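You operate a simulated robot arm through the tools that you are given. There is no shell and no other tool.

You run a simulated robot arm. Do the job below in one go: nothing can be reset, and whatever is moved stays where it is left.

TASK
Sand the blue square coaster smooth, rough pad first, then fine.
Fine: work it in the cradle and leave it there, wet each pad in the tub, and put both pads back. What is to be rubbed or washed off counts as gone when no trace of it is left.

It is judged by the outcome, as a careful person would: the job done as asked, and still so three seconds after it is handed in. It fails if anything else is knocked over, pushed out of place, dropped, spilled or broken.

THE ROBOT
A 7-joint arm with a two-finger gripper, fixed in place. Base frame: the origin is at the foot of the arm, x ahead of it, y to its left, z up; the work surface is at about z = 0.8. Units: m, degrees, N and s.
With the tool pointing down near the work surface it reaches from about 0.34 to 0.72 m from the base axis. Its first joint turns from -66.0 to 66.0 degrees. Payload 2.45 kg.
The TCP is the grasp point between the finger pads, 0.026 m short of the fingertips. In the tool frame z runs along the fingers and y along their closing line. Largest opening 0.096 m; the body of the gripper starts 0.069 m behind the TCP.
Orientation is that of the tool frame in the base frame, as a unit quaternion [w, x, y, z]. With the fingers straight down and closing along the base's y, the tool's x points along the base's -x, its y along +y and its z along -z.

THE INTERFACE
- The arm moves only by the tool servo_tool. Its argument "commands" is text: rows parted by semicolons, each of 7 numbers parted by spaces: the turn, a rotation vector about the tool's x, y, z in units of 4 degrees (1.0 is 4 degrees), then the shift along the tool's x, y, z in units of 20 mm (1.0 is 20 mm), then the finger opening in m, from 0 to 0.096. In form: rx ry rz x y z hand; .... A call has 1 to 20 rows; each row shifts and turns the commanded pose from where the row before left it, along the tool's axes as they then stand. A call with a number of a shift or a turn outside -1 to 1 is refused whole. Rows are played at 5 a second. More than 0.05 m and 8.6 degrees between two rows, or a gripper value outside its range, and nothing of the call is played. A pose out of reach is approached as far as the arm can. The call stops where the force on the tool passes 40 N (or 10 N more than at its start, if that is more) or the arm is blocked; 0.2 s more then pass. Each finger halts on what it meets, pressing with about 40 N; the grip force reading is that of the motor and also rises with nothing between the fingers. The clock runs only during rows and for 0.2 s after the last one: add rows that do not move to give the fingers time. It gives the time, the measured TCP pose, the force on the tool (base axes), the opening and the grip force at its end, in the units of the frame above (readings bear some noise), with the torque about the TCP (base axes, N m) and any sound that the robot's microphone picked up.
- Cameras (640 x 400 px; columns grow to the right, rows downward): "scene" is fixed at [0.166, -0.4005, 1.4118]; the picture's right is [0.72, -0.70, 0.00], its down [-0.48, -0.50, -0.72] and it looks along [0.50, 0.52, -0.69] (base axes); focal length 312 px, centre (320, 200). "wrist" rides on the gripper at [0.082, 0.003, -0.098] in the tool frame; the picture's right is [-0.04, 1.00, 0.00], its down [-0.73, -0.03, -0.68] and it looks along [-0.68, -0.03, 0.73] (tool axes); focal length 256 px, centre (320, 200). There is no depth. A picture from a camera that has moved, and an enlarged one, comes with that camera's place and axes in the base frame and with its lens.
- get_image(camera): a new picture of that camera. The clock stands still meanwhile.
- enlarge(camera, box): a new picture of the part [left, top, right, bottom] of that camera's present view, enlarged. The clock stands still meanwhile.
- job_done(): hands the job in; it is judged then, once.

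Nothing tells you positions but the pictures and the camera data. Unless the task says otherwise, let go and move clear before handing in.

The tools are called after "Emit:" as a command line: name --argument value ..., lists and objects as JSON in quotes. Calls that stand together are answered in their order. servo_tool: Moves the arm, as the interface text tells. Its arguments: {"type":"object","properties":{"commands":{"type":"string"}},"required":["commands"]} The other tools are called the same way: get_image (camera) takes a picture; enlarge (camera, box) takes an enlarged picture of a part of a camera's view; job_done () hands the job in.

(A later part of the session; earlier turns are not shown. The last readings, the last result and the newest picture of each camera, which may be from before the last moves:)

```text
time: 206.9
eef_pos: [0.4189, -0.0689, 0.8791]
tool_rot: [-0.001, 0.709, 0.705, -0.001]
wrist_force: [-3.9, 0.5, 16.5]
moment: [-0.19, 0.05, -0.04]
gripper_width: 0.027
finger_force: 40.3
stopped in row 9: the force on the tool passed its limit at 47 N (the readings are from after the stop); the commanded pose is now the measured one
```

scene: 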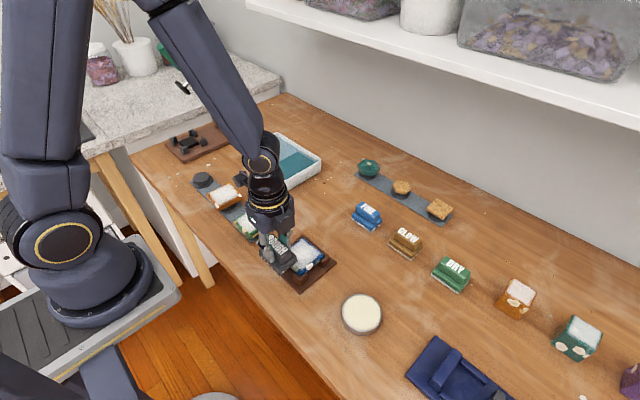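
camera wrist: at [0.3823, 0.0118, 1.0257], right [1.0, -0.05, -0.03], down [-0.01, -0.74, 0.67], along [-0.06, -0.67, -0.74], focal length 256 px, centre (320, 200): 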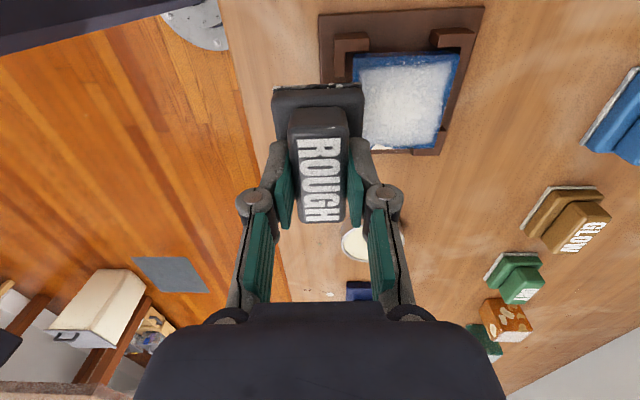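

Emit:
servo_tool --commands "0.01 0.01 0 0 0.3 -0.01 0.01; 0 0 0 0 0.4 0 0.01; 0 0 0 0 0.4 0 0.01; 0 0 0 0 0.3 0 0.01; 0 0 0 0 -0.3 0.02 0.01; 0 0 0 0 -0.4 0 0.01; 0 0 0 0 -0.4 0 0.01; 0 0 0 0 -0.4 0 0.01; 0 0 0 0 0.3 -0.03 0.01; 0 0 0 0 0.4 0 0.01; 0 0 0 0 0.4 0 0.01; 0 0 0 0 0.4 0 0.01; 0 0 0 0 -0.3 0.03 0.01; 0 0 0 0 -0.4 0 0.01; 0 0 0 0 -0.4 0 0.01"

```text
time: 208.5
eef_pos: [0.4322, -0.0687, 0.8803]
tool_rot: [0.003, 0.708, 0.706, 0.002]
wrist_force: [-2.6, 0.7, 12.7]
moment: [0.15, 0.29, 0.02]
gripper_width: 0.0272
finger_force: 40.0
stopped in row 7: the force on the tool passed its limit at 42 N (the readings are from after the stop); the commanded pose is now the measured one
```

Emit:
servo_tool --commands "-0.05 -0.03 0 0 0 -0.3 0.01; 0 0 0 0 0 -0.7 0.01; 0 0 0 0 0.5 -0.8 0.01; 0 0 0 0 0.9 -0.3 0.01; 0 0 0 0 0.9 0 0.01; 0 0 0 0 0.9 0 0.01; 0 0 0 0 0 0 0.01; 0 0 0 0 0 0 0.01"

Emit:
get_image --camera "wrist"

Emit:
enlarge --camera "scene" --box '[270, 220, 350, 290]'

Emit:
enlarge --camera "wrist" --box '[130, 0, 300, 160]'

```text
time: 210.3
eef_pos: [0.4962, -0.0708, 0.9207]
tool_rot: [0.004, 0.708, 0.707, 0.002]
wrist_force: [-0.1, -0.2, -0.9]
moment: [-0.02, 0.0, 0.0]
gripper_width: 0.0269
finger_force: 40.5
```

```text
taken
camera wrist: at [0.4979, 0.0116, 1.0185], right [1.0, -0.04, 0.01], down [-0.04, -0.73, 0.68], along [-0.02, -0.68, -0.73], focal length 256 px, centre (320, 200)
```

wrist: 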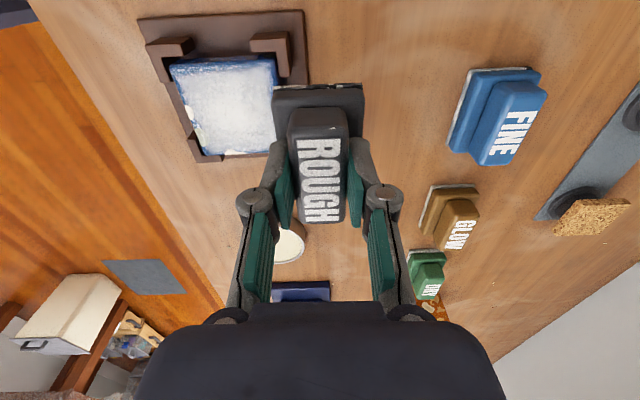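

```text
5.71 times, centred on (310, 255) of scene
camera zoom: at [0.1661, -0.4005, 1.4118], right [0.72, -0.7, 0.0], down [-0.48, -0.5, -0.72], along [0.5, 0.52, -0.69], focal length 1783 px, centre (377, -114)
```

zoom: 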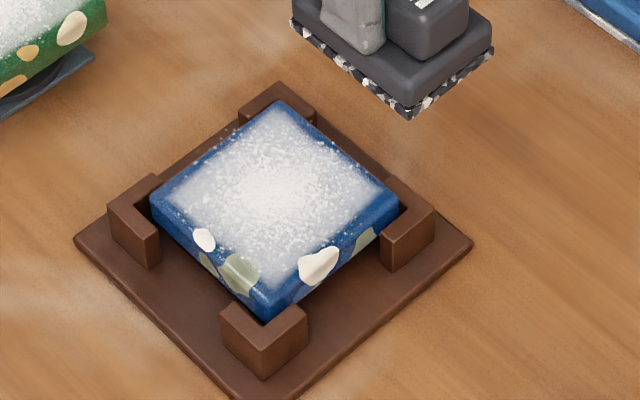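

```text
2.50 times, centred on (215, 80) of wrist
camera zoom: at [0.4979, 0.0116, 1.0185], right [1.0, -0.04, 0.01], down [-0.04, -0.73, 0.68], along [-0.02, -0.68, -0.73], focal length 640 px, centre (582, 500)
```

zoom: 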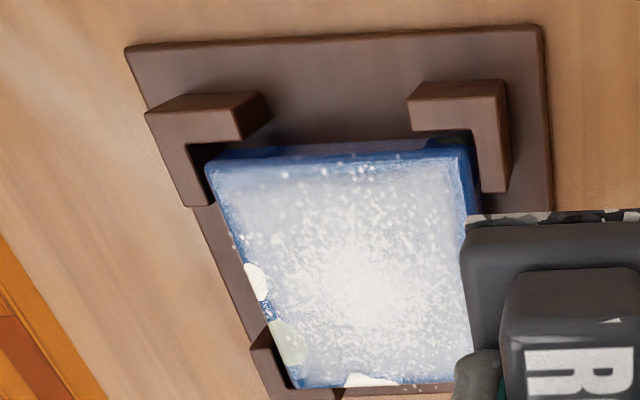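

Edges are visibly cleaner now, so it is wearing down – slowly. Key is keeping the tool dead level with constant z. I'll level it precisely in the air first.

Emit:
servo_tool --commands "0.12 0.04 -0.02 0 0 0 0.01; 0 0 0 0 0 0 0.01; 0 0 0 0 0 0 0.01"

Emit:
servo_tool --commands "0 0 0 0 0 0 0.01"

Emit:
servo_tool --commands "0 0 0 0 0 0 0.01"

```text
time: 211.1
eef_pos: [0.4951, -0.0707, 0.9221]
tool_rot: [0.001, 0.707, 0.707, 0.001]
wrist_force: [-0.1, 0.1, 0.3]
moment: [0.01, 0.0, -0.01]
gripper_width: 0.0269
finger_force: 39.8
```

```text
time: 211.5
eef_pos: [0.4962, -0.0705, 0.9222]
tool_rot: [0.001, 0.707, 0.707, 0.0]
wrist_force: [0.5, 0.4, -0.8]
moment: [0.03, -0.02, 0.01]
gripper_width: 0.027
finger_force: 40.2
```

```text
time: 211.9
eef_pos: [0.4958, -0.0689, 0.9215]
tool_rot: [0.002, 0.707, 0.707, 0.0]
wrist_force: [0.6, 0.5, -1.0]
moment: [0.01, 0.02, -0.01]
gripper_width: 0.0272
finger_force: 40.2
```

I'll re-wet the pad (with a small swish) since it has been rubbed a lot, then resume.

Emit:
servo_tool --commands "0.03 0.02 0 0.4 0.1 -0.3 0.01; 0 0 0 0.95 0.32 0 0.01; 0 0 0 0.95 0.32 0 0.01; 0 0 0 0.95 0.32 0 0.01; 0 0 0 0.95 0.32 0 0.01; 0 0 0 0.95 0.32 0 0.01; 0 0 0 0.95 0.32 0 0.01; 0 0 0 0.95 0.32 0 0.01; 0 0 0 0.95 0.32 0 0.01; 0 0 0 0.95 0.32 0 0.01; 0 0 0 0.95 0.32 0 0.01; 0 0 0 0.95 0.32 0 0.01; 0 0 0 0.95 0.32 0 0.01; 0 0 0 0.95 0.32 0 0.01; 0 0 0 0.95 0.32 0 0.01; 0 0 0 0.95 0.32 0 0.01; 0 0 0 0.95 0.32 0 0.01; 0 0 0 0.95 0.32 0 0.01; 0 0 0 0.95 0.32 0 0.01; 0 0 0 0.8 0.1 0 0.01"

Emit:
servo_tool --commands "0 0 0 0 0 0 0.01; 0 0 0 0 0 0.5 0.01; 0 0 0 0 0 0.5 0.01; 0 0 0 0 0 0.5 0.01; 0 0 0 0 0 0.5 0.01; 0 0 0 0 0 0.4 0.01; 0 0 0 0 0 0 0.01"

Emit:
get_image --camera "wrist"

Emit:
enlarge --camera "scene" --box '[235, 105, 325, 185]'

```text
time: 216.1
eef_pos: [0.6137, 0.2958, 0.9282]
tool_rot: [0.0, 0.707, 0.707, -0.001]
wrist_force: [0.2, -0.1, 0.0]
moment: [0.02, 0.0, 0.02]
gripper_width: 0.027
finger_force: 40.1
```

```text
time: 217.7
eef_pos: [0.6147, 0.2945, 0.8808]
tool_rot: [0.0, 0.707, 0.708, 0.0]
wrist_force: [0.2, 0.5, -0.7]
moment: [-0.02, 0.04, -0.01]
gripper_width: 0.0271
finger_force: 39.5
```

```text
taken
camera wrist: at [0.6165, 0.3769, 0.9777], right [1.0, -0.04, 0.0], down [-0.03, -0.73, 0.68], along [-0.03, -0.68, -0.73], focal length 256 px, centre (320, 200)
```

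wrist: 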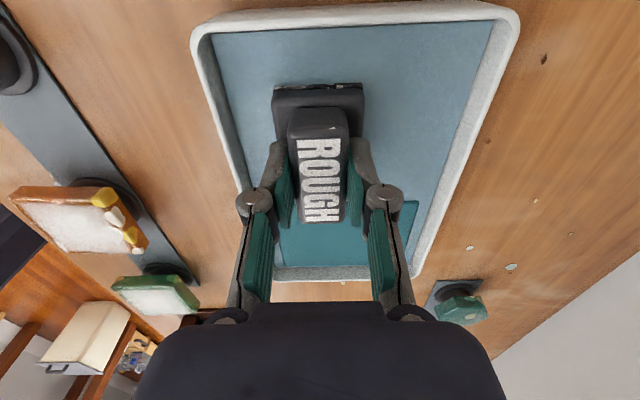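

```text
5.00 times, centred on (280, 145) of scene
camera zoom: at [0.1661, -0.4005, 1.4118], right [0.72, -0.7, 0.0], down [-0.48, -0.5, -0.72], along [0.5, 0.52, -0.69], focal length 1560 px, centre (520, 475)
```

zoom: 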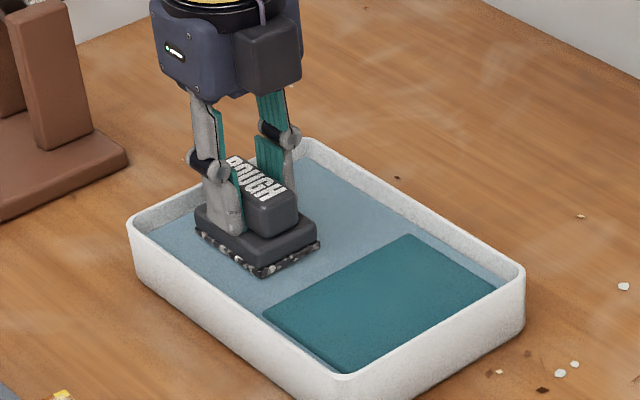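

Emit:
servo_tool --commands "0 0 0 0 0 0.4 0.01; 0 0 0 0 0 0.3 0.01; 0 0 0 0 0 0.2 0.01; 0 0 0 0 0 0.1 0.01; 0 0 0 0 0 0 0.01; 0 0 0 0 0.2 0 0.01; 0 0 0 0 0.2 0 0.01; 0 0 0 0 -0.2 0 0.01; 0 0 0 0 -0.2 0 0.01; 0 0 0 0 0 0 0.01"

Emit:
enlarge --camera "scene" --box '[245, 115, 315, 185]'

```text
time: 219.9
eef_pos: [0.6137, 0.2963, 0.8609]
tool_rot: [-0.001, 0.706, 0.708, 0.0]
wrist_force: [-0.4, 0.5, -0.9]
moment: [0.03, 0.03, 0.0]
gripper_width: 0.0271
finger_force: 40.4
```

```text
5.71 times, centred on (280, 150) of scene
camera zoom: at [0.166, -0.4005, 1.4118], right [0.72, -0.7, 0.0], down [-0.48, -0.5, -0.72], along [0.5, 0.52, -0.69], focal length 1783 px, centre (549, 486)
```

zoom: 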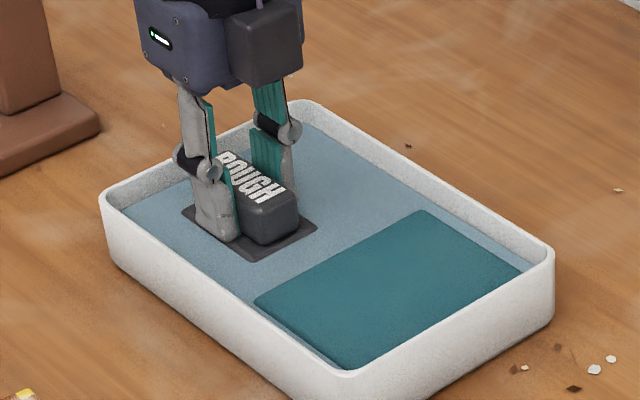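

Well submerged. Lifting slowly and returning to the cradle.

Emit:
servo_tool --commands "0 0 0 0 0 -0.15 0.01; 0 0 0 0 0 -0.25 0.01; 0 0 0 0 0 -0.3 0.01; 0 0 0 0 0 -0.4 0.01; 0 0 0 0 0 -0.5 0.01; 0 0 0 0 0 -0.6 0.01; 0 0 0 0 0 -0.6 0.01; 0 0 0 0 0 -0.55 0.01; 0 0 0 0 0 0 0.01; 0 0 0 0 0 0 0.01; 0 0 0 0 0 0 0.01"

Emit:
enlarge --camera "wrist" --box '[265, 75, 375, 125]'

Emit:
servo_tool --commands "0 0 0 -0.4 -0.2 0 0.01; 0 0 0 -0.95 -0.5 0 0.01; 0 0 0 -0.95 -0.5 0 0.01; 0 0 0 -0.95 -0.5 0 0.01; 0 0 0 -0.95 -0.5 0 0.01; 0 0 0 -0.95 -0.5 0 0.01; 0 0 0 -0.95 -0.5 0 0.01; 0 0 0 -0.95 -0.5 0 0.01; 0 0 0 -0.95 -0.5 0 0.01; 0 0 0 -0.95 -0.5 0 0.01; 0 0 0 -0.95 -0.5 0 0.01; 0 0 0 -0.95 -0.5 0 0.01; 0 0 0 -0.95 -0.5 0 0.01; 0 0 0 -0.95 -0.5 0 0.01; 0 0 0 -0.95 -0.5 0 0.01; 0 0 0 -0.95 -0.5 0 0.01; 0 0 0 -0.95 -0.5 0 0.01; 0 0 0 -0.95 -0.5 0 0.01; 0 0 0 -0.95 -0.45 0 0.01; 0 0 0 -0.8 -0.05 0 0.01"

Emit:
servo_tool --commands "0 0 0 0 0 0 0.01; 0 0 0 0 0 0 0.01"

```text
time: 222.3
eef_pos: [0.6151, 0.2977, 0.9282]
tool_rot: [0.0, 0.707, 0.707, 0.0]
wrist_force: [0.0, -0.3, -1.4]
moment: [-0.02, 0.01, 0.08]
gripper_width: 0.0271
finger_force: 40.1
```

```text
5.82 times, centred on (320, 100) of wrist
camera zoom: at [0.6178, 0.3794, 1.0259], right [1.0, -0.04, 0.0], down [-0.03, -0.73, 0.68], along [-0.03, -0.68, -0.73], focal length 1489 px, centre (320, 782)
```

zoom: 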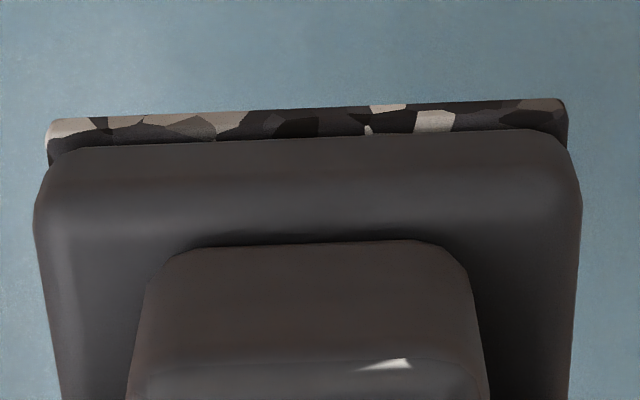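

```text
time: 226.5
eef_pos: [0.4318, -0.0692, 0.9279]
tool_rot: [-0.001, 0.707, 0.708, -0.001]
wrist_force: [0.2, 0.0, -0.1]
moment: [0.0, 0.01, -0.02]
gripper_width: 0.0272
finger_force: 40.0
```

```text
time: 227.1
eef_pos: [0.433, -0.0684, 0.9286]
tool_rot: [0.0, 0.706, 0.708, 0.0]
wrist_force: [-0.1, 0.3, 0.2]
moment: [0.03, -0.02, 0.04]
gripper_width: 0.0268
finger_force: 40.0
```

Emit:
enlarge --camera "wrist" --box '[265, 75, 375, 125]'

Emit:
servo_tool --commands "0 0 0 -0.05 -0.1 0.6 0.01; 0 0 0 0 0 0.6 0.01; 0 0 0 0 0 0.6 0.01; 0 0 0 0 0 0.3 0.01; 0 0 0 0 0 0.15 0.01; 0 0 0 0 0 0.1 0.01; 0 0 0 0 0 0 0.01; 0 0 0 0 0 0 0.01"

Emit:
servo_tool --commands "0 0 0 0 0 0.02 0.01; 0 0 0 0 0 0 0.01; 0 0 0 0 0 0 0.01"

Emit:
servo_tool --commands "0 0 0 0 0 0.02 0.01; 0 0 0 0 0 0 0.01; 0 0 0 0 0 0 0.01"

```text
5.82 times, centred on (320, 100) of wrist
camera zoom: at [0.4357, 0.0135, 1.0253], right [1.0, -0.04, 0.0], down [-0.03, -0.73, 0.68], along [-0.03, -0.68, -0.73], focal length 1489 px, centre (320, 782)
```

zoom: 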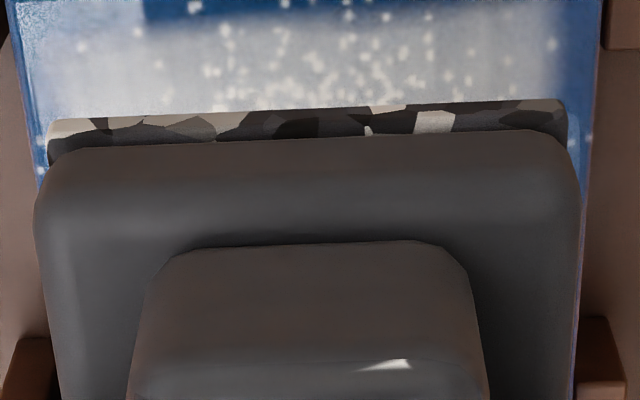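

```text
time: 228.9
eef_pos: [0.4287, -0.0699, 0.8807]
tool_rot: [0.0, 0.707, 0.707, 0.0]
wrist_force: [0.4, 0.7, -1.3]
moment: [0.03, 0.0, -0.01]
gripper_width: 0.0268
finger_force: 39.8
```

```text
time: 229.7
eef_pos: [0.4297, -0.07, 0.8802]
tool_rot: [-0.001, 0.707, 0.708, 0.0]
wrist_force: [-0.3, 0.2, 1.2]
moment: [-0.01, -0.03, 0.02]
gripper_width: 0.0273
finger_force: 40.0
```

```text
time: 230.5
eef_pos: [0.4299, -0.0711, 0.8802]
tool_rot: [0.0, 0.707, 0.707, 0.0]
wrist_force: [-0.7, 2.7, 8.8]
moment: [0.02, -0.02, 0.02]
gripper_width: 0.027
finger_force: 40.1
```

Wet and level; contact 9 N. Now long constant-z cycles.

Emit:
servo_tool --commands "0 0 0 0 0.3 0 0.01; 0 0 0 0 0.4 0 0.01; 0 0 0 0 -0.3 0 0.01; 0 0 0 0 -0.4 0 0.01; 0 0 0 0 -0.4 0 0.01; 0 0 0 0 -0.4 0 0.01; 0 0 0 0 0.3 0 0.01; 0 0 0 0 0.5 0 0.01"

Emit:
servo_tool --commands "0 0 0 0 0.3 0 0.01; 0 0 0 0 0.4 0 0.01; 0 0 0 0 -0.3 0 0.01; 0 0 0 0 -0.4 0 0.01; 0 0 0 0 -0.4 0 0.01; 0 0 0 0 -0.4 0 0.01; 0 0 0 0 0.3 0 0.01; 0 0 0 0 0.5 0 0.01"

```text
time: 232.1
eef_pos: [0.4151, -0.0696, 0.8806]
tool_rot: [-0.003, 0.708, 0.707, 0.001]
wrist_force: [-4.1, 1.2, 16.2]
moment: [-0.21, 0.08, -0.05]
gripper_width: 0.0271
finger_force: 40.5
stopped in row 7: the force on the tool passed its limit at 46 N (the readings are from after the stop); the commanded pose is now the measured one
```

```text
time: 233.7
eef_pos: [0.4012, -0.0681, 0.8804]
tool_rot: [-0.004, 0.708, 0.706, -0.002]
wrist_force: [-4.6, 1.2, 15.8]
moment: [-0.22, 0.04, -0.04]
gripper_width: 0.0271
finger_force: 40.2
stopped in row 7: the force on the tool passed its limit at 44 N (the readings are from after the stop); the commanded pose is now the measured one
```

Spikes occur at the −x reversal. I'll unload briefly at that end each cycle. First re-level and re-centre.

Emit:
servo_tool --commands "0 0 0 0 0 -0.1 0.01; -0.12 -0.04 -0.04 0 0.4 0 0.01; 0 0 0 0 0.4 0 0.01; 0 0 0 0 0 0.05 0.01; 0 0 0 0 0 0 0.01; 0 0 0 0 0 0 0.01"

Emit:
servo_tool --commands "0 0 0 0 0 0.02 0.01; 0 0 0 0 0 0 0.01; 0 0 0 0 0 0 0.01"

Emit:
servo_tool --commands "0 0 0 0 0 0.01 0.01; 0 0 0 0 0 0 0.01; 0 0 0 0 0 0 0.01"

```text
time: 235.1
eef_pos: [0.4179, -0.069, 0.8798]
tool_rot: [0.0, 0.707, 0.707, 0.0]
wrist_force: [0.3, 0.8, -0.7]
moment: [-0.02, -0.01, -0.02]
gripper_width: 0.0271
finger_force: 40.0
```

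```text
time: 235.9
eef_pos: [0.4177, -0.0692, 0.8796]
tool_rot: [0.001, 0.707, 0.707, 0.0]
wrist_force: [0.3, 0.2, 9.6]
moment: [0.03, 0.04, 0.02]
gripper_width: 0.0271
finger_force: 39.4
```

```text
time: 236.7
eef_pos: [0.4184, -0.0694, 0.8803]
tool_rot: [0.001, 0.707, 0.707, 0.001]
wrist_force: [0.6, 3.3, 21.7]
moment: [0.18, 0.02, 0.03]
gripper_width: 0.0272
finger_force: 40.1
```

Emit:
servo_tool --commands "0 0 0 0 0.2 -0.015 0.01; 0 0 0 0 0.45 0.005 0.01; 0 0 0 0 0.45 0 0.01; 0 0 0 0 0.4 0 0.01; 0 0 0 0 -0.3 0 0.01; 0 0 0 0 -0.45 0 0.01; 0 0 0 0 -0.45 0 0.01; 0 0 0 0 -0.3 -0.02 0.01; 0 0 0 0 0 -0.01 0.01"

```text
time: 238.7
eef_pos: [0.4179, -0.0701, 0.8799]
tool_rot: [0.001, 0.707, 0.707, 0.001]
wrist_force: [2.3, 1.8, 5.1]
moment: [0.03, -0.11, 0.04]
gripper_width: 0.0271
finger_force: 39.9
```

No stop this time. Repeating this pattern for more cycles.

Emit:
servo_tool --commands "0 0 0 0 0.3 0 0.01; 0 0 0 0 0.45 0.01 0.01; 0 0 0 0 0.45 0.005 0.01; 0 0 0 0 0.3 0 0.01; 0 0 0 0 -0.3 0 0.01; 0 0 0 0 -0.45 0 0.01; 0 0 0 0 -0.45 0 0.01; 0 0 0 0 -0.3 -0.015 0.01; 0 0 0 0 0.3 0 0.01; 0 0 0 0 0.45 0.01 0.01; 0 0 0 0 0.45 0.005 0.01; 0 0 0 0 0.3 0 0.01; 0 0 0 0 -0.3 0 0.01; 0 0 0 0 -0.45 0 0.01; 0 0 0 0 -0.45 0 0.01; 0 0 0 0 -0.3 -0.015 0.01"

Emit:
enlarge --camera "wrist" --box '[230, 40, 410, 190]'

```text
time: 242.1
eef_pos: [0.417, -0.0685, 0.8814]
tool_rot: [-0.002, 0.707, 0.707, 0.0]
wrist_force: [0.2, 0.5, -0.2]
moment: [-0.01, -0.01, -0.01]
gripper_width: 0.027
finger_force: 40.4
```

```text
2.67 times, centred on (320, 115) of wrist
camera zoom: at [0.4204, 0.0135, 0.9781], right [1.0, -0.04, 0.0], down [-0.03, -0.73, 0.68], along [-0.03, -0.68, -0.73], focal length 683 px, centre (320, 427)
```

zoom: 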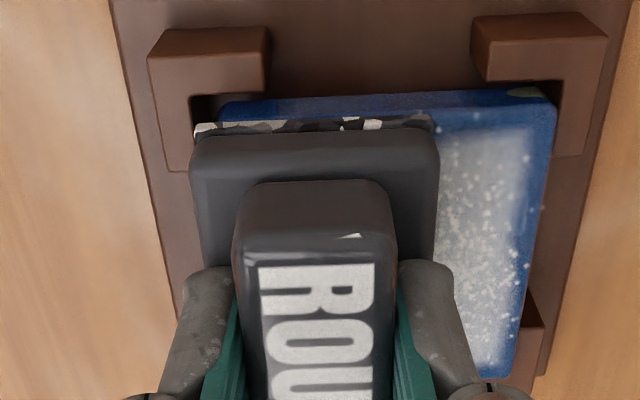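

The clean border is widening – it works. Continuing, restoring contact pressure.

Emit:
servo_tool --commands "0 0 0 0 0.3 0.01 0.01; 0 0 0 0 0.45 0.01 0.01; 0 0 0 0 0.45 0.005 0.01; 0 0 0 0 0.3 0 0.01; 0 0 0 0 -0.3 0 0.01; 0 0 0 0 -0.45 0 0.01; 0 0 0 0 -0.45 0 0.01; 0 0 0 0 -0.3 -0.01 0.01"

Emit:
servo_tool --commands "0 0 0 0 0.3 0 0.01; 0 0 0 0 0.45 0.01 0.01; 0 0 0 0 0.45 0.005 0.01; 0 0 0 0 0.3 0 0.01; 0 0 0 0 -0.3 0 0.01; 0 0 0 0 -0.45 0 0.01; 0 0 0 0 -0.45 0 0.01; 0 0 0 0 -0.3 -0.01 0.01"

```text
time: 243.9
eef_pos: [0.4186, -0.0693, 0.8817]
tool_rot: [-0.001, 0.707, 0.707, 0.0]
wrist_force: [1.7, 0.0, -1.4]
moment: [-0.02, 0.0, -0.04]
gripper_width: 0.0271
finger_force: 40.4
```

```text
time: 245.7
eef_pos: [0.4181, -0.0709, 0.8796]
tool_rot: [0.001, 0.707, 0.707, 0.001]
wrist_force: [7.9, -1.4, 20.2]
moment: [0.05, -0.28, 0.0]
gripper_width: 0.0272
finger_force: 39.5
```

Emit:
servo_tool --commands "0 0 0 0 0.2 -0.02 0.01; 0 0 0 0 0.45 0.01 0.01; 0 0 0 0 0.45 0 0.01; 0 0 0 0 0.4 0 0.01; 0 0 0 0 -0.3 0 0.01; 0 0 0 0 -0.45 0 0.01; 0 0 0 0 -0.45 0 0.01; 0 0 0 0 -0.3 -0.01 0.01"

Emit:
servo_tool --commands "0 0 0 0 0.3 0.005 0.01; 0 0 0 0 0.45 0.01 0.01; 0 0 0 0 0.45 0 0.01; 0 0 0 0 0.3 0 0.01; 0 0 0 0 -0.3 0 0.01; 0 0 0 0 -0.45 0 0.01; 0 0 0 0 -0.45 0 0.01; 0 0 0 0 -0.3 -0.01 0.01"

```text
time: 247.5
eef_pos: [0.4174, -0.0685, 0.8796]
tool_rot: [0.0, 0.707, 0.707, 0.0]
wrist_force: [0.8, 0.3, -0.7]
moment: [-0.01, 0.0, 0.03]
gripper_width: 0.0266
finger_force: 40.2
```

```text
time: 249.3
eef_pos: [0.4184, -0.069, 0.88]
tool_rot: [0.0, 0.707, 0.707, 0.001]
wrist_force: [2.4, 0.0, 5.8]
moment: [0.03, -0.04, 0.01]
gripper_width: 0.0268
finger_force: 40.0
```

Emit:
servo_tool --commands "0 0 0 0 0.3 0 0.01; 0 0 0 0 0.45 0.01 0.01; 0 0 0 0 0.45 0 0.01; 0 0 0 0 0.3 0 0.01; 0 0 0 0 -0.3 0 0.01; 0 0 0 0 -0.45 0 0.01; 0 0 0 0 -0.45 0 0.01; 0 0 0 0 -0.3 -0.01 0.01; 0 0 0 0 0.3 0 0.01; 0 0 0 0 0.45 0.01 0.01; 0 0 0 0 0.45 0 0.01; 0 0 0 0 0.3 0 0.01; 0 0 0 0 -0.3 0 0.01; 0 0 0 0 -0.45 0 0.01; 0 0 0 0 -0.45 0 0.01; 0 0 0 0 -0.3 -0.01 0.01"

Emit:
enlarge --camera "wrist" --box '[230, 40, 410, 190]'

```text
time: 252.7
eef_pos: [0.4186, -0.0697, 0.8804]
tool_rot: [0.001, 0.707, 0.707, 0.0]
wrist_force: [6.1, -0.3, 17.4]
moment: [0.07, -0.17, 0.0]
gripper_width: 0.0271
finger_force: 39.9
```

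```text
2.67 times, centred on (320, 115) of wrist
camera zoom: at [0.4213, 0.012, 0.9772], right [1.0, -0.04, 0.0], down [-0.03, -0.73, 0.68], along [-0.02, -0.68, -0.73], focal length 683 px, centre (320, 427)
```

zoom: 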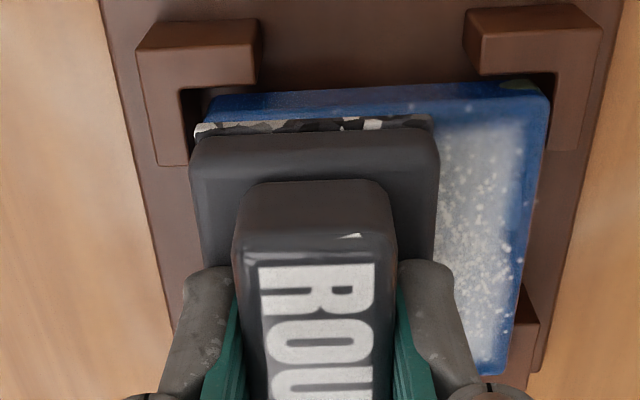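

Emit:
servo_tool --commands "0 0 0 0 0.3 -0.015 0.01; 0 0 0 0 0.45 0.01 0.01; 0 0 0 0 0.45 0 0.01; 0 0 0 0 0.3 0 0.01; 0 0 0 0 -0.3 0 0.01; 0 0 0 0 -0.45 0 0.01; 0 0 0 0 -0.45 0 0.01; 0 0 0 0 -0.3 -0.01 0.01; 0 0 0 0 0.3 0 0.01; 0 0 0 0 0.45 0.01 0.01; 0 0 0 0 0.45 0 0.01; 0 0 0 0 0.3 0 0.01; 0 0 0 0 -0.3 0 0.01; 0 0 0 0 -0.45 0 0.01; 0 0 0 0 -0.45 0 0.01; 0 0 0 0 -0.3 -0.01 0.01"

Emit:
servo_tool --commands "0 0 0 0 0.3 0 0.01; 0 0 0 0 0.45 0.01 0.01; 0 0 0 0 0.45 0 0.01; 0 0 0 0 0.3 0 0.01; 0 0 0 0 -0.3 0 0.01; 0 0 0 0 -0.45 0 0.01; 0 0 0 0 -0.45 0 0.01; 0 0 0 0 -0.3 -0.01 0.01"

Emit:
enlarge --camera "wrist" --box '[230, 40, 410, 190]'

```text
time: 256.1
eef_pos: [0.4179, -0.0687, 0.8806]
tool_rot: [0.0, 0.707, 0.707, 0.0]
wrist_force: [-0.1, -0.2, -1.5]
moment: [-0.01, 0.03, -0.03]
gripper_width: 0.0269
finger_force: 39.9
```

```text
time: 257.9
eef_pos: [0.4171, -0.0688, 0.8809]
tool_rot: [0.0, 0.707, 0.707, 0.0]
wrist_force: [-0.1, 0.3, -1.0]
moment: [-0.03, -0.03, -0.01]
gripper_width: 0.0268
finger_force: 39.8
```

```text
2.67 times, centred on (320, 115) of wrist
camera zoom: at [0.4212, 0.0119, 0.9786], right [1.0, -0.04, 0.0], down [-0.03, -0.73, 0.68], along [-0.03, -0.68, -0.73], focal length 683 px, centre (320, 427)
```

zoom: 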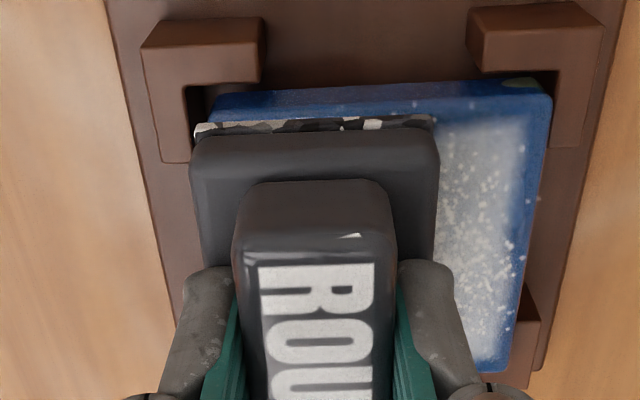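

Emit:
servo_tool --commands "0 0 0 0 0 0.01 0.01; 0 0 0 0 0 0 0.01; 0 0 0 0 0 0 0.01"

Emit:
servo_tool --commands "0 0 0 0 0 0.005 0.01; 0 0 0 0 0 0 0.01; 0 0 0 0 0 0 0.01"

```text
time: 258.7
eef_pos: [0.4185, -0.0695, 0.8812]
tool_rot: [0.0, 0.707, 0.707, 0.001]
wrist_force: [0.8, -0.2, -0.4]
moment: [0.01, 0.0, 0.02]
gripper_width: 0.0268
finger_force: 39.8
```

```text
time: 259.5
eef_pos: [0.4175, -0.0706, 0.8804]
tool_rot: [0.001, 0.707, 0.707, 0.0]
wrist_force: [-0.5, 0.0, -1.4]
moment: [-0.04, -0.01, 0.02]
gripper_width: 0.027
finger_force: 40.1
```

Emit:
servo_tool --commands "0 0 0 0 0 0.01 0.01; 0 0 0 0 0 0 0.01; 0 0 0 0 0 0 0.01"

Emit:
servo_tool --commands "0 0 0 0 0 0.01 0.01; 0 0 0 0 0 0 0.01; 0 0 0 0 0 0 0.01"

```text
time: 260.3
eef_pos: [0.4187, -0.0704, 0.8809]
tool_rot: [0.001, 0.707, 0.708, 0.0]
wrist_force: [-0.3, -0.1, -1.0]
moment: [0.03, -0.01, 0.02]
gripper_width: 0.0269
finger_force: 40.0
```

```text
time: 261.1
eef_pos: [0.4171, -0.0693, 0.8797]
tool_rot: [-0.001, 0.707, 0.707, 0.0]
wrist_force: [-0.5, 0.3, -1.1]
moment: [-0.02, -0.02, 0.01]
gripper_width: 0.0269
finger_force: 40.0
```

Emit:
servo_tool --commands "0 0 0 0 0 0.015 0.01; 0 0 0 0 0 0 0.01; 0 0 0 0 0 0 0.01"

Emit:
servo_tool --commands "0 0 0 0 0 0.01 0.01; 0 0 0 0 0 0 0.01; 0 0 0 0 0 0 0.01"

```text
time: 261.9
eef_pos: [0.4171, -0.0692, 0.88]
tool_rot: [0.0, 0.707, 0.707, -0.001]
wrist_force: [-1.0, 0.0, 4.8]
moment: [-0.04, 0.04, 0.01]
gripper_width: 0.0271
finger_force: 40.0
```

```text
time: 262.7
eef_pos: [0.4175, -0.0692, 0.8791]
tool_rot: [0.0, 0.708, 0.706, 0.001]
wrist_force: [-1.1, 2.8, 8.7]
moment: [0.05, 0.03, 0.04]
gripper_width: 0.027
finger_force: 39.8
```

Contact again (9 N). Trying quicker strokes to get more rubbing per call.

Emit:
servo_tool --commands "0 0 0 0 0.6 0 0.01; 0 0 0 0 0.8 0 0.01; 0 0 0 0 -0.6 0 0.01; 0 0 0 0 -0.8 -0.005 0.01; 0 0 0 0 0.6 0 0.01; 0 0 0 0 0.8 0.005 0.01; 0 0 0 0 -0.6 0 0.01; 0 0 0 0 -0.8 -0.005 0.01"

Emit:
servo_tool --commands "0 0 0 0 0.6 0 0.01; 0 0 0 0 0.8 0.005 0.01; 0 0 0 0 -0.6 0 0.01; 0 0 0 0 -0.8 -0.005 0.01; 0 0 0 0 0.6 0 0.01; 0 0 0 0 0.8 0.005 0.01; 0 0 0 0 -0.6 0 0.01; 0 0 0 0 -0.8 -0.005 0.01"

```text
time: 263.9
eef_pos: [0.4266, -0.0691, 0.879]
tool_rot: [-0.001, 0.708, 0.706, 0.001]
wrist_force: [-2.3, 1.2, 15.0]
moment: [-0.09, 0.02, -0.01]
gripper_width: 0.0272
finger_force: 40.0
stopped in row 6: the force on the tool passed its limit at 43 N (the readings are from after the stop); the commanded pose is now the measured one
```

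```text
time: 265.1
eef_pos: [0.434, -0.0692, 0.8801]
tool_rot: [-0.001, 0.708, 0.707, 0.0]
wrist_force: [-4.5, 1.2, 14.5]
moment: [-0.19, -0.01, -0.03]
gripper_width: 0.0269
finger_force: 40.1
stopped in row 5: the force on the tool passed its limit at 45 N (the readings are from after the stop); the commanded pose is now the measured one
```

Emit:
servo_tool --commands "0 0 0 0 -0.4 0 0.01; 0 0 0 0 -0.4 -0.015 0.01; 0 0 0 0 0.3 0 0.01; 0 0 0 0 0.45 0.01 0.01; 0 0 0 0 0.45 0.005 0.01; 0 0 0 0 0.3 0 0.01; 0 0 0 0 -0.3 0 0.01; 0 0 0 0 -0.45 0 0.01; 0 0 0 0 -0.45 0 0.01; 0 0 0 0 -0.3 -0.015 0.01; 0 0 0 0 0.3 0 0.01; 0 0 0 0 0.45 0.01 0.01; 0 0 0 0 0.45 0.005 0.01; 0 0 0 0 0.3 0 0.01; 0 0 0 0 -0.3 0 0.01; 0 0 0 0 -0.45 0 0.01; 0 0 0 0 -0.45 0 0.01; 0 0 0 0 -0.3 -0.015 0.01"

Emit:
enlarge --camera "wrist" --box '[230, 40, 410, 190]'

```text
time: 265.9
eef_pos: [0.4236, -0.0696, 0.88]
tool_rot: [-0.004, 0.708, 0.706, 0.0]
wrist_force: [-5.0, 1.1, 15.8]
moment: [-0.21, 0.02, -0.01]
gripper_width: 0.0271
finger_force: 40.3
stopped in row 4: the force on the tool passed its limit at 46 N (the readings are from after the stop); the commanded pose is now the measured one
```

```text
2.67 times, centred on (320, 115) of wrist
camera zoom: at [0.4268, 0.0112, 0.9776], right [1.0, -0.04, -0.01], down [-0.03, -0.74, 0.68], along [-0.03, -0.67, -0.74], focal length 683 px, centre (320, 427)
```

zoom: 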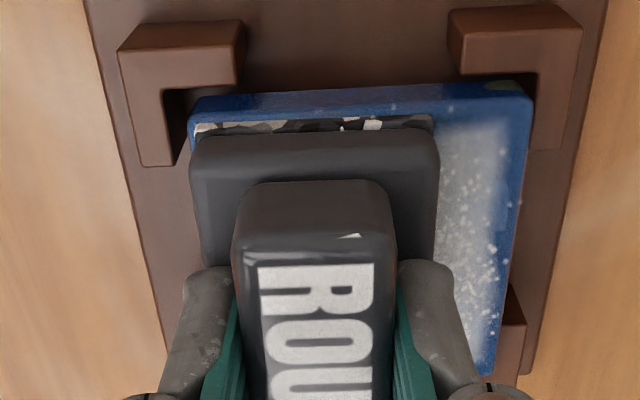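

+x strokes self-load and trip the limit. I'll try y-direction strokes instead, which should be more neutral: re-level, re-centre, re-contact.

Emit:
servo_tool --commands "0 0 0 0 0 -0.1 0.01; -0.08 -0.08 -0.04 0 0.3 0 0.01; 0 0 0 0 0 0.05 0.01; 0 0 0 0 0 0.02 0.01; 0 0 0 0 0 0 0.01; 0 0 0 0 0 0 0.01"

Emit:
servo_tool --commands "0 0 0 0 0 0.015 0.01; 0 0 0 0 0 0 0.01; 0 0 0 0 0 0 0.01"

```text
time: 267.3
eef_pos: [0.4298, -0.0696, 0.8812]
tool_rot: [0.0, 0.708, 0.707, -0.001]
wrist_force: [-0.4, 0.5, -0.5]
moment: [0.0, 0.06, 0.0]
gripper_width: 0.0271
finger_force: 40.0
```

```text
time: 268.1
eef_pos: [0.4293, -0.0701, 0.8793]
tool_rot: [0.001, 0.707, 0.707, -0.001]
wrist_force: [-1.1, 0.1, 4.1]
moment: [0.18, 0.0, 0.04]
gripper_width: 0.0272
finger_force: 39.5
```

Emit:
servo_tool --commands "0 0 0 0 0 0.005 0.01; 0 0 0 0.3 0 0 0.01; 0 0 0 0.3 0 0 0.01; 0 0 0 -0.3 0 0 0.01; 0 0 0 -0.3 0 0 0.01; 0 0 0 -0.3 0 0 0.01; 0 0 0 -0.3 0 0 0.01; 0 0 0 0.3 0 0 0.01; 0 0 0 0.3 0 0 0.01"

```text
time: 270.1
eef_pos: [0.4292, -0.0736, 0.8792]
tool_rot: [0.003, 0.709, 0.706, 0.0]
wrist_force: [0.7, -11.5, 31.1]
moment: [-0.09, 0.15, 0.11]
gripper_width: 0.0271
finger_force: 40.1
```

y-strokes run without tripping. Slightly less pressure and more cycles.

Emit:
servo_tool --commands "0 0 0 0.2 0 -0.01 0.01; 0 0 0 0.4 0 0 0.01; 0 0 0 -0.3 0 0 0.01; 0 0 0 -0.4 0 0 0.01; 0 0 0 -0.4 0 0 0.01; 0 0 0 0.3 0 0 0.01; 0 0 0 0.4 0 0 0.01; 0 0 0 0.4 0 0 0.01; 0 0 0 -0.3 0 0 0.01; 0 0 0 -0.4 0 0 0.01; 0 0 0 -0.4 0 0 0.01; 0 0 0 0.3 0 0 0.01; 0 0 0 0.3 0 0 0.01"

Emit:
enlarge --camera "wrist" --box '[230, 40, 410, 190]'

```text
time: 271.2
eef_pos: [0.4291, -0.0682, 0.8801]
tool_rot: [-0.002, 0.706, 0.709, 0.001]
wrist_force: [-3.4, 1.6, 15.2]
moment: [-0.27, 0.07, -0.06]
gripper_width: 0.0269
finger_force: 39.7
stopped in row 5: the force on the tool passed its limit at 44 N (the readings are from after the stop); the commanded pose is now the measured one
```

```text
2.67 times, centred on (320, 115) of wrist
camera zoom: at [0.4316, 0.0128, 0.9775], right [1.0, -0.04, 0.0], down [-0.03, -0.74, 0.68], along [-0.03, -0.68, -0.74], focal length 683 px, centre (320, 427)
```

zoom: 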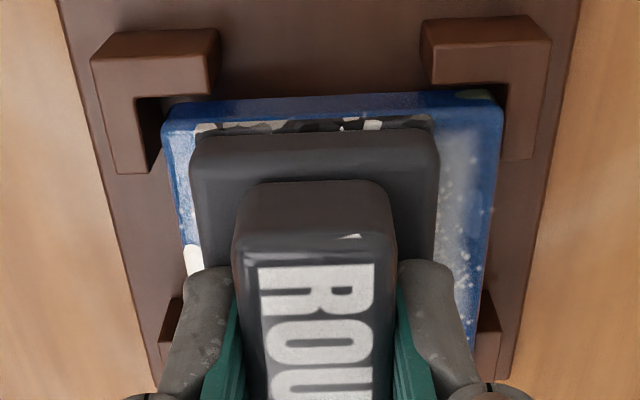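

The visible strip is much cleaner. I'll return to the x-pattern that ran without stops (lighter on +x, firmer on −x), after re-levelling.

Emit:
servo_tool --commands "0 0 0 0 0 -0.06 0.01; -0.02 -0.06 0.06 0 0.4 0 0.01; 0 0 0 0 0.4 0 0.01; 0 0 0 0 0 0.05 0.01; 0 0 0 0 0 0 0.01; 0 0 0 0 0 0 0.01"

Emit:
servo_tool --commands "0 0 0 0 0 0.01 0.01; 0 0 0 0 0 0 0.01; 0 0 0 0 0 0 0.01"

```text
time: 272.8
eef_pos: [0.4441, -0.0684, 0.8786]
tool_rot: [0.0, 0.708, 0.707, 0.0]
wrist_force: [-4.4, 1.0, 14.9]
moment: [-0.03, 0.16, -0.03]
gripper_width: 0.0269
finger_force: 40.0
stopped in row 6: the force on the tool passed its limit at 40 N (the readings are from after the stop); the commanded pose is now the measured one
```

```text
time: 273.6
eef_pos: [0.4441, -0.0679, 0.8793]
tool_rot: [0.001, 0.707, 0.707, 0.001]
wrist_force: [-3.1, 0.3, 15.5]
moment: [-0.1, 0.0, -0.02]
gripper_width: 0.027
finger_force: 40.2
```

Emit:
servo_tool --commands "0 0 0 -0.05 -0.3 0 0.01; 0 0 0 -0.05 -0.45 0 0.01; 0 0 0 0 -0.45 0 0.01; 0 0 0 0 -0.3 -0.02 0.01; 0 0 0 0 0.3 0 0.01; 0 0 0 0 0.45 0 0.01; 0 0 0 0 0.45 0 0.01; 0 0 0 0 0.3 0.02 0.01; 0 0 0 0 -0.3 0 0.01; 0 0 0 0 -0.45 0 0.01; 0 0 0 0 -0.45 0 0.01; 0 0 0 0 -0.3 -0.02 0.01; 0 0 0 0 0.3 0 0.01; 0 0 0 0 0.45 0 0.01; 0 0 0 0 0.45 0 0.01; 0 0 0 0 0.3 0.02 0.01"

```text
time: 274.9
eef_pos: [0.4252, -0.0703, 0.878]
tool_rot: [-0.002, 0.707, 0.707, 0.001]
wrist_force: [-3.7, 1.5, 16.7]
moment: [-0.1, 0.05, 0.02]
gripper_width: 0.0269
finger_force: 39.9
stopped in row 6: the force on the tool passed its limit at 44 N (the readings are from after the stop); the commanded pose is now the measured one
```

Emit:
servo_tool --commands "0 0 0 0 0.2 -0.04 0.01; 0 0 0 0 0.45 0 0.01; 0 0 0 0 0.4 0.03 0.01; 0 0 0 0 -0.3 0 0.01; 0 0 0 0 -0.45 0 0.01; 0 0 0 0 -0.45 0 0.01; 0 0 0 0 -0.3 -0.04 0.01; 0 0 0 0 0.3 0 0.01; 0 0 0 0 0.45 0 0.01; 0 0 0 0 0.45 0 0.01; 0 0 0 0 0.3 0.04 0.01; 0 0 0 0 -0.3 0 0.01; 0 0 0 0 -0.45 0 0.01; 0 0 0 0 -0.45 0 0.01; 0 0 0 0 -0.3 0 0.01"

```text
time: 278.1
eef_pos: [0.4162, -0.0696, 0.8792]
tool_rot: [-0.003, 0.708, 0.706, 0.001]
wrist_force: [2.4, 0.9, 4.7]
moment: [-0.03, -0.12, 0.04]
gripper_width: 0.0269
finger_force: 40.1
```

Emit:
servo_tool --commands "0 0 0 0 0.3 -0.03 0.01; 0 0 0 0 0.45 0 0.01; 0 0 0 0 0.45 0 0.01; 0 0 0 0 0.3 0.045 0.01; 0 0 0 0 -0.3 0 0.01; 0 0 0 0 -0.45 0 0.01; 0 0 0 0 -0.45 0 0.01; 0 0 0 0 -0.3 0 0.01; 0 0 0 0 0.3 -0.04 0.01; 0 0 0 0 0.45 0 0.01; 0 0 0 0 0.45 0 0.01; 0 0 0 0 0.3 0.04 0.01; 0 0 0 0 -0.3 0 0.01; 0 0 0 0 -0.45 0 0.01; 0 0 0 0 -0.45 0 0.01; 0 0 0 0 -0.3 0 0.01"

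Emit:
enlarge --camera "wrist" --box '[230, 40, 410, 190]'

```text
time: 281.5
eef_pos: [0.4151, -0.0698, 0.8789]
tool_rot: [-0.001, 0.708, 0.707, 0.0]
wrist_force: [5.7, -0.4, 15.6]
moment: [-0.03, -0.31, -0.02]
gripper_width: 0.0268
finger_force: 40.1
```

```text
2.67 times, centred on (320, 115) of wrist
camera zoom: at [0.4194, 0.012, 0.9773], right [1.0, -0.04, 0.0], down [-0.03, -0.74, 0.68], along [-0.03, -0.68, -0.74], focal length 683 px, centre (320, 427)
```

zoom: 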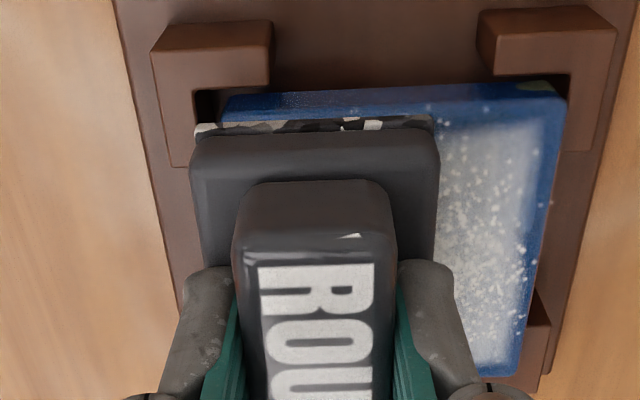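

This pattern is stable with ~15 N on the pull strokes. Repeating it.

Emit:
servo_tool --commands "0 0 0 0 0.3 -0.04 0.01; 0 0 0 0 0.45 0 0.01; 0 0 0 0 0.45 0 0.01; 0 0 0 0 0.3 0.04 0.01; 0 0 0 0 -0.3 0 0.01; 0 0 0 0 -0.45 0 0.01; 0 0 0 0 -0.45 0 0.01; 0 0 0 0 -0.3 0 0.01; 0 0 0 0 0.3 -0.04 0.01; 0 0 0 0 0.45 0 0.01; 0 0 0 0 0.45 0 0.01; 0 0 0 0 0.3 0.04 0.01; 0 0 0 0 -0.3 0 0.01; 0 0 0 0 -0.45 0 0.01; 0 0 0 0 -0.45 0 0.01; 0 0 0 0 -0.3 0 0.01"

Emit:
servo_tool --commands "0 0 0 0 0.3 -0.04 0.01; 0 0 0 0 0.45 0 0.01; 0 0 0 0 0.45 0 0.01; 0 0 0 0 0.3 0.04 0.01; 0 0 0 0 -0.3 0 0.01; 0 0 0 0 -0.45 0 0.01; 0 0 0 0 -0.45 0 0.01; 0 0 0 0 -0.3 0 0.01"

```text
time: 284.1
eef_pos: [0.4454, -0.0684, 0.8804]
tool_rot: [-0.004, 0.708, 0.707, 0.0]
wrist_force: [-4.8, 1.6, 16.5]
moment: [-0.15, 0.09, -0.06]
gripper_width: 0.027
finger_force: 39.7
stopped in row 13: the force on the tool passed its limit at 43 N (the readings are from after the stop); the commanded pose is now the measured one
```

```text
time: 285.9
eef_pos: [0.4443, -0.0706, 0.8803]
tool_rot: [-0.003, 0.708, 0.706, 0.001]
wrist_force: [6.3, -1.0, 19.0]
moment: [-0.1, -0.38, 0.06]
gripper_width: 0.0272
finger_force: 39.8
```

Emit:
servo_tool --commands "-0.04 -0.08 -0.04 0 -0.3 0 0.01; 0 0 0 0 -0.45 0 0.01; 0 0 0 0 -0.45 0 0.01; 0 0 0 0 -0.3 0 0.01; 0 0 0 0 0.3 -0.04 0.01; 0 0 0 0 0.45 0 0.01; 0 0 0 0 0.45 0 0.01; 0 0 0 0 0.3 0.035 0.01; 0 0 0 0 -0.3 0 0.01; 0 0 0 0 -0.45 0 0.01; 0 0 0 0 -0.45 0 0.01; 0 0 0 0 -0.3 0 0.01"

Emit:
enlarge --camera "wrist" --box '[230, 40, 410, 190]'

```text
time: 288.6
eef_pos: [0.4179, -0.0702, 0.88]
tool_rot: [0.001, 0.707, 0.707, 0.0]
wrist_force: [11.9, -2.2, 34.9]
moment: [0.24, -0.38, -0.06]
gripper_width: 0.0271
finger_force: 41.0
```

```text
2.67 times, centred on (320, 115) of wrist
camera zoom: at [0.4193, 0.0117, 0.9766], right [1.0, -0.04, 0.0], down [-0.03, -0.73, 0.68], along [-0.02, -0.68, -0.73], focal length 683 px, centre (320, 427)
```

zoom: 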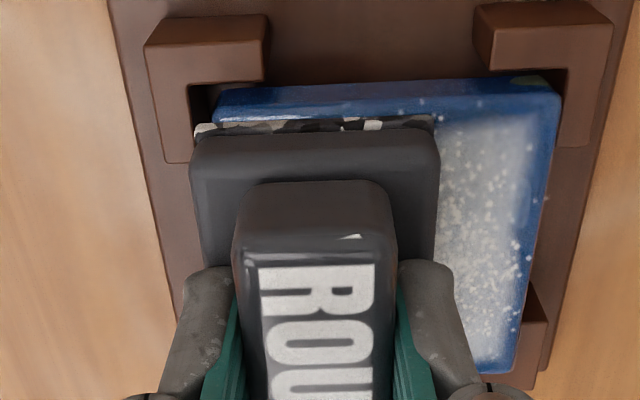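

Emit:
servo_tool --commands "0 0 0 0 0 -0.2 0.01; 0 0 0 0 0 -0.7 0.01; 0 0 0 0 0.5 -0.8 0.01; 0 0 0 0 0.9 -0.5 0.01; 0 0 0 0 0.9 0 0.01; 0 0 0 0 0.9 0 0.01; 0 0 0 0 0.7 0 0.01; 0 0 0 0 0 0 0.01; 0 0 0 0 0 0 0.01"

Emit:
enlarge --camera "scene" --box '[270, 220, 350, 290]'

Emit:
enlarge --camera "wrist" --box '[130, 0, 300, 160]'

Emit:
enlarge --camera "wrist" --box '[265, 75, 375, 125]'

```text
time: 290.6
eef_pos: [0.4931, -0.0709, 0.9234]
tool_rot: [0.0, 0.707, 0.707, -0.001]
wrist_force: [-0.4, 0.3, -1.1]
moment: [0.0, 0.03, -0.01]
gripper_width: 0.027
finger_force: 39.9
```

```text
5.71 times, centred on (310, 255) of scene
camera zoom: at [0.1661, -0.4005, 1.4118], right [0.72, -0.7, 0.0], down [-0.48, -0.5, -0.72], along [0.5, 0.52, -0.69], focal length 1783 px, centre (377, -114)
```

zoom: 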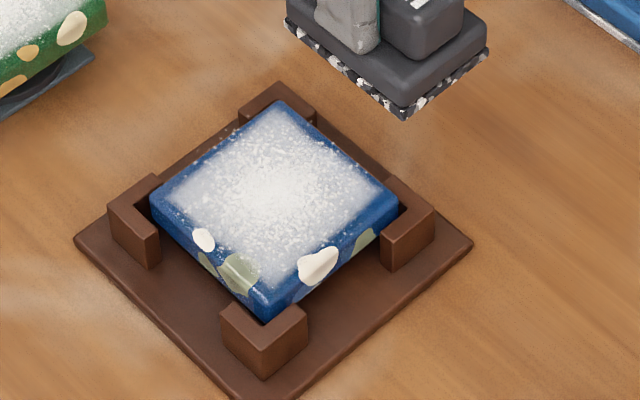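

```text
2.50 times, centred on (215, 80) of wrist
camera zoom: at [0.4966, 0.0116, 1.0203], right [1.0, -0.04, 0.0], down [-0.03, -0.73, 0.68], along [-0.03, -0.68, -0.73], focal length 640 px, centre (582, 500)
```

zoom: 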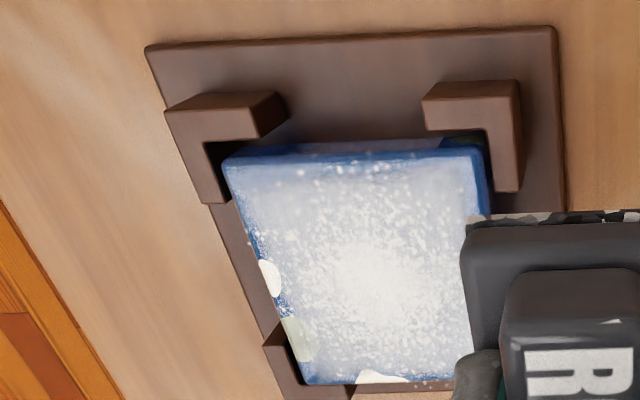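

```text
5.82 times, centred on (320, 100) of wrist
camera zoom: at [0.4966, 0.0116, 1.0203], right [1.0, -0.04, 0.0], down [-0.03, -0.73, 0.68], along [-0.03, -0.68, -0.73], focal length 1489 px, centre (320, 782)
```

zoom: 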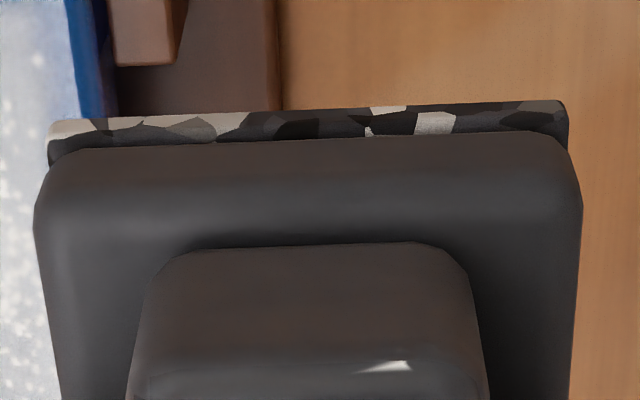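

Emit:
enlarge --camera "scene" --box '[282, 232, 332, 276]'

Emit:
enlarge --camera "scene" --box '[228, 198, 278, 242]'

Emit:
enlarge --camera "scene" --box '[200, 172, 250, 216]'

```text
9.09 times, centred on (307, 254) of scene
camera zoom: at [0.1661, -0.4005, 1.4118], right [0.72, -0.7, 0.0], down [-0.48, -0.5, -0.72], along [0.5, 0.52, -0.69], focal length 2836 px, centre (438, -291)
```

zoom: 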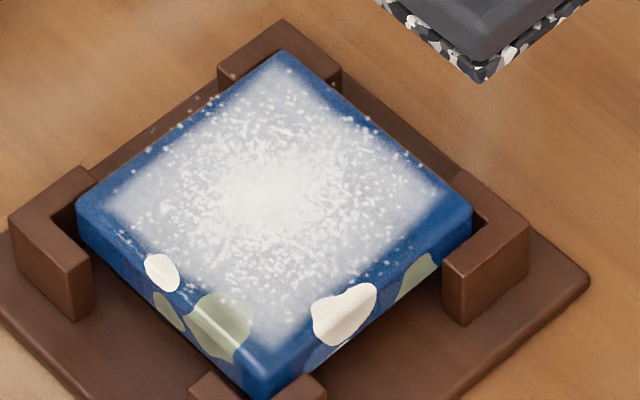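

```text
9.09 times, centred on (253, 220) of scene
camera zoom: at [0.1661, -0.4005, 1.4118], right [0.72, -0.7, 0.0], down [-0.48, -0.5, -0.72], along [0.5, 0.52, -0.69], focal length 2836 px, centre (929, 18)
```

zoom: 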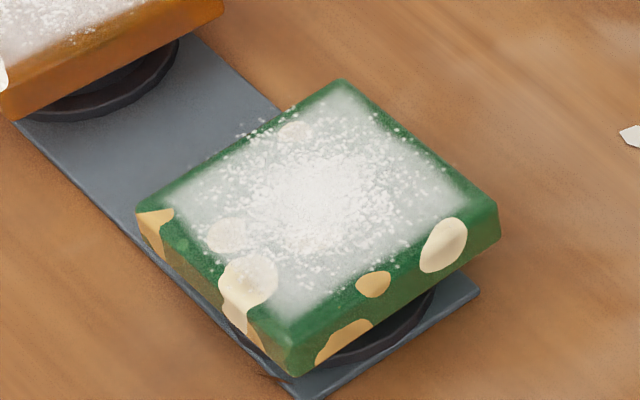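

```text
9.09 times, centred on (225, 194) of scene
camera zoom: at [0.1661, -0.4005, 1.4118], right [0.72, -0.7, 0.0], down [-0.48, -0.5, -0.72], along [0.5, 0.52, -0.69], focal length 2836 px, centre (1184, 254)
```

zoom: 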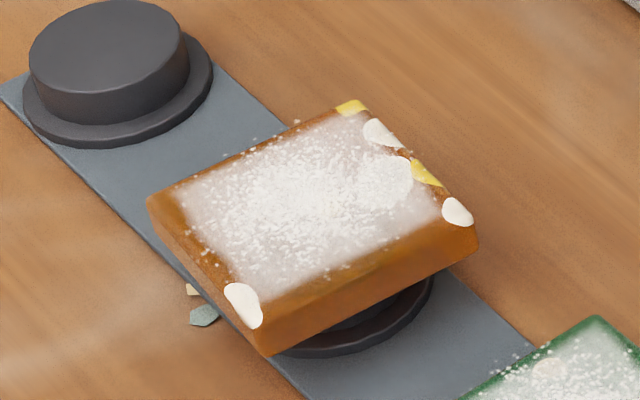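

Comparing with the untouched green coaster, removal so far is small. I'll run a focused test: y-direction strokes over the −x half only, with steady moderate pressure, then compare halves.

Emit:
servo_tool --commands "0 0 0 0 -0.9 0 0.01; 0 0 0 0 -1 0 0.01; 0 0 0 0 -1 0 0.01; 0 0 0 0 -0.95 0 0.01; 0 0 0 0 0 0.7 0.01; 0 0 0 0 0 0.7 0.01; 0 0 0 0 0 0.4 0.01; 0 0 0 0 0 0.2 0.01; 0 0 0 0 0 0.1 0.01; 0 0 0 0 0 0 0.01; 0 0 0 0 0 0 0.01"

Emit:
servo_tool --commands "0 0 0 0 0 0.02 0.01; 0 0 0 0 0 0 0.01; 0 0 0 0 0 0 0.01"

Emit:
servo_tool --commands "0 0 0 0 0 0.02 0.01; 0 0 0 0 0 0 0.01; 0 0 0 0 0 0 0.01"

```text
time: 292.9
eef_pos: [0.4153, -0.0691, 0.8808]
tool_rot: [0.0, 0.707, 0.707, 0.0]
wrist_force: [-1.4, -0.2, -0.8]
moment: [-0.06, 0.06, 0.01]
gripper_width: 0.0271
finger_force: 39.8
```

```text
time: 293.8
eef_pos: [0.4162, -0.0687, 0.8809]
tool_rot: [0.0, 0.707, 0.707, -0.002]
wrist_force: [0.4, 0.7, -0.2]
moment: [0.03, -0.01, -0.04]
gripper_width: 0.0272
finger_force: 40.1
```

```text
time: 294.6
eef_pos: [0.416, -0.0685, 0.8797]
tool_rot: [0.0, 0.707, 0.707, -0.001]
wrist_force: [-1.3, -0.9, -0.3]
moment: [0.05, -0.03, -0.02]
gripper_width: 0.0268
finger_force: 40.0
```

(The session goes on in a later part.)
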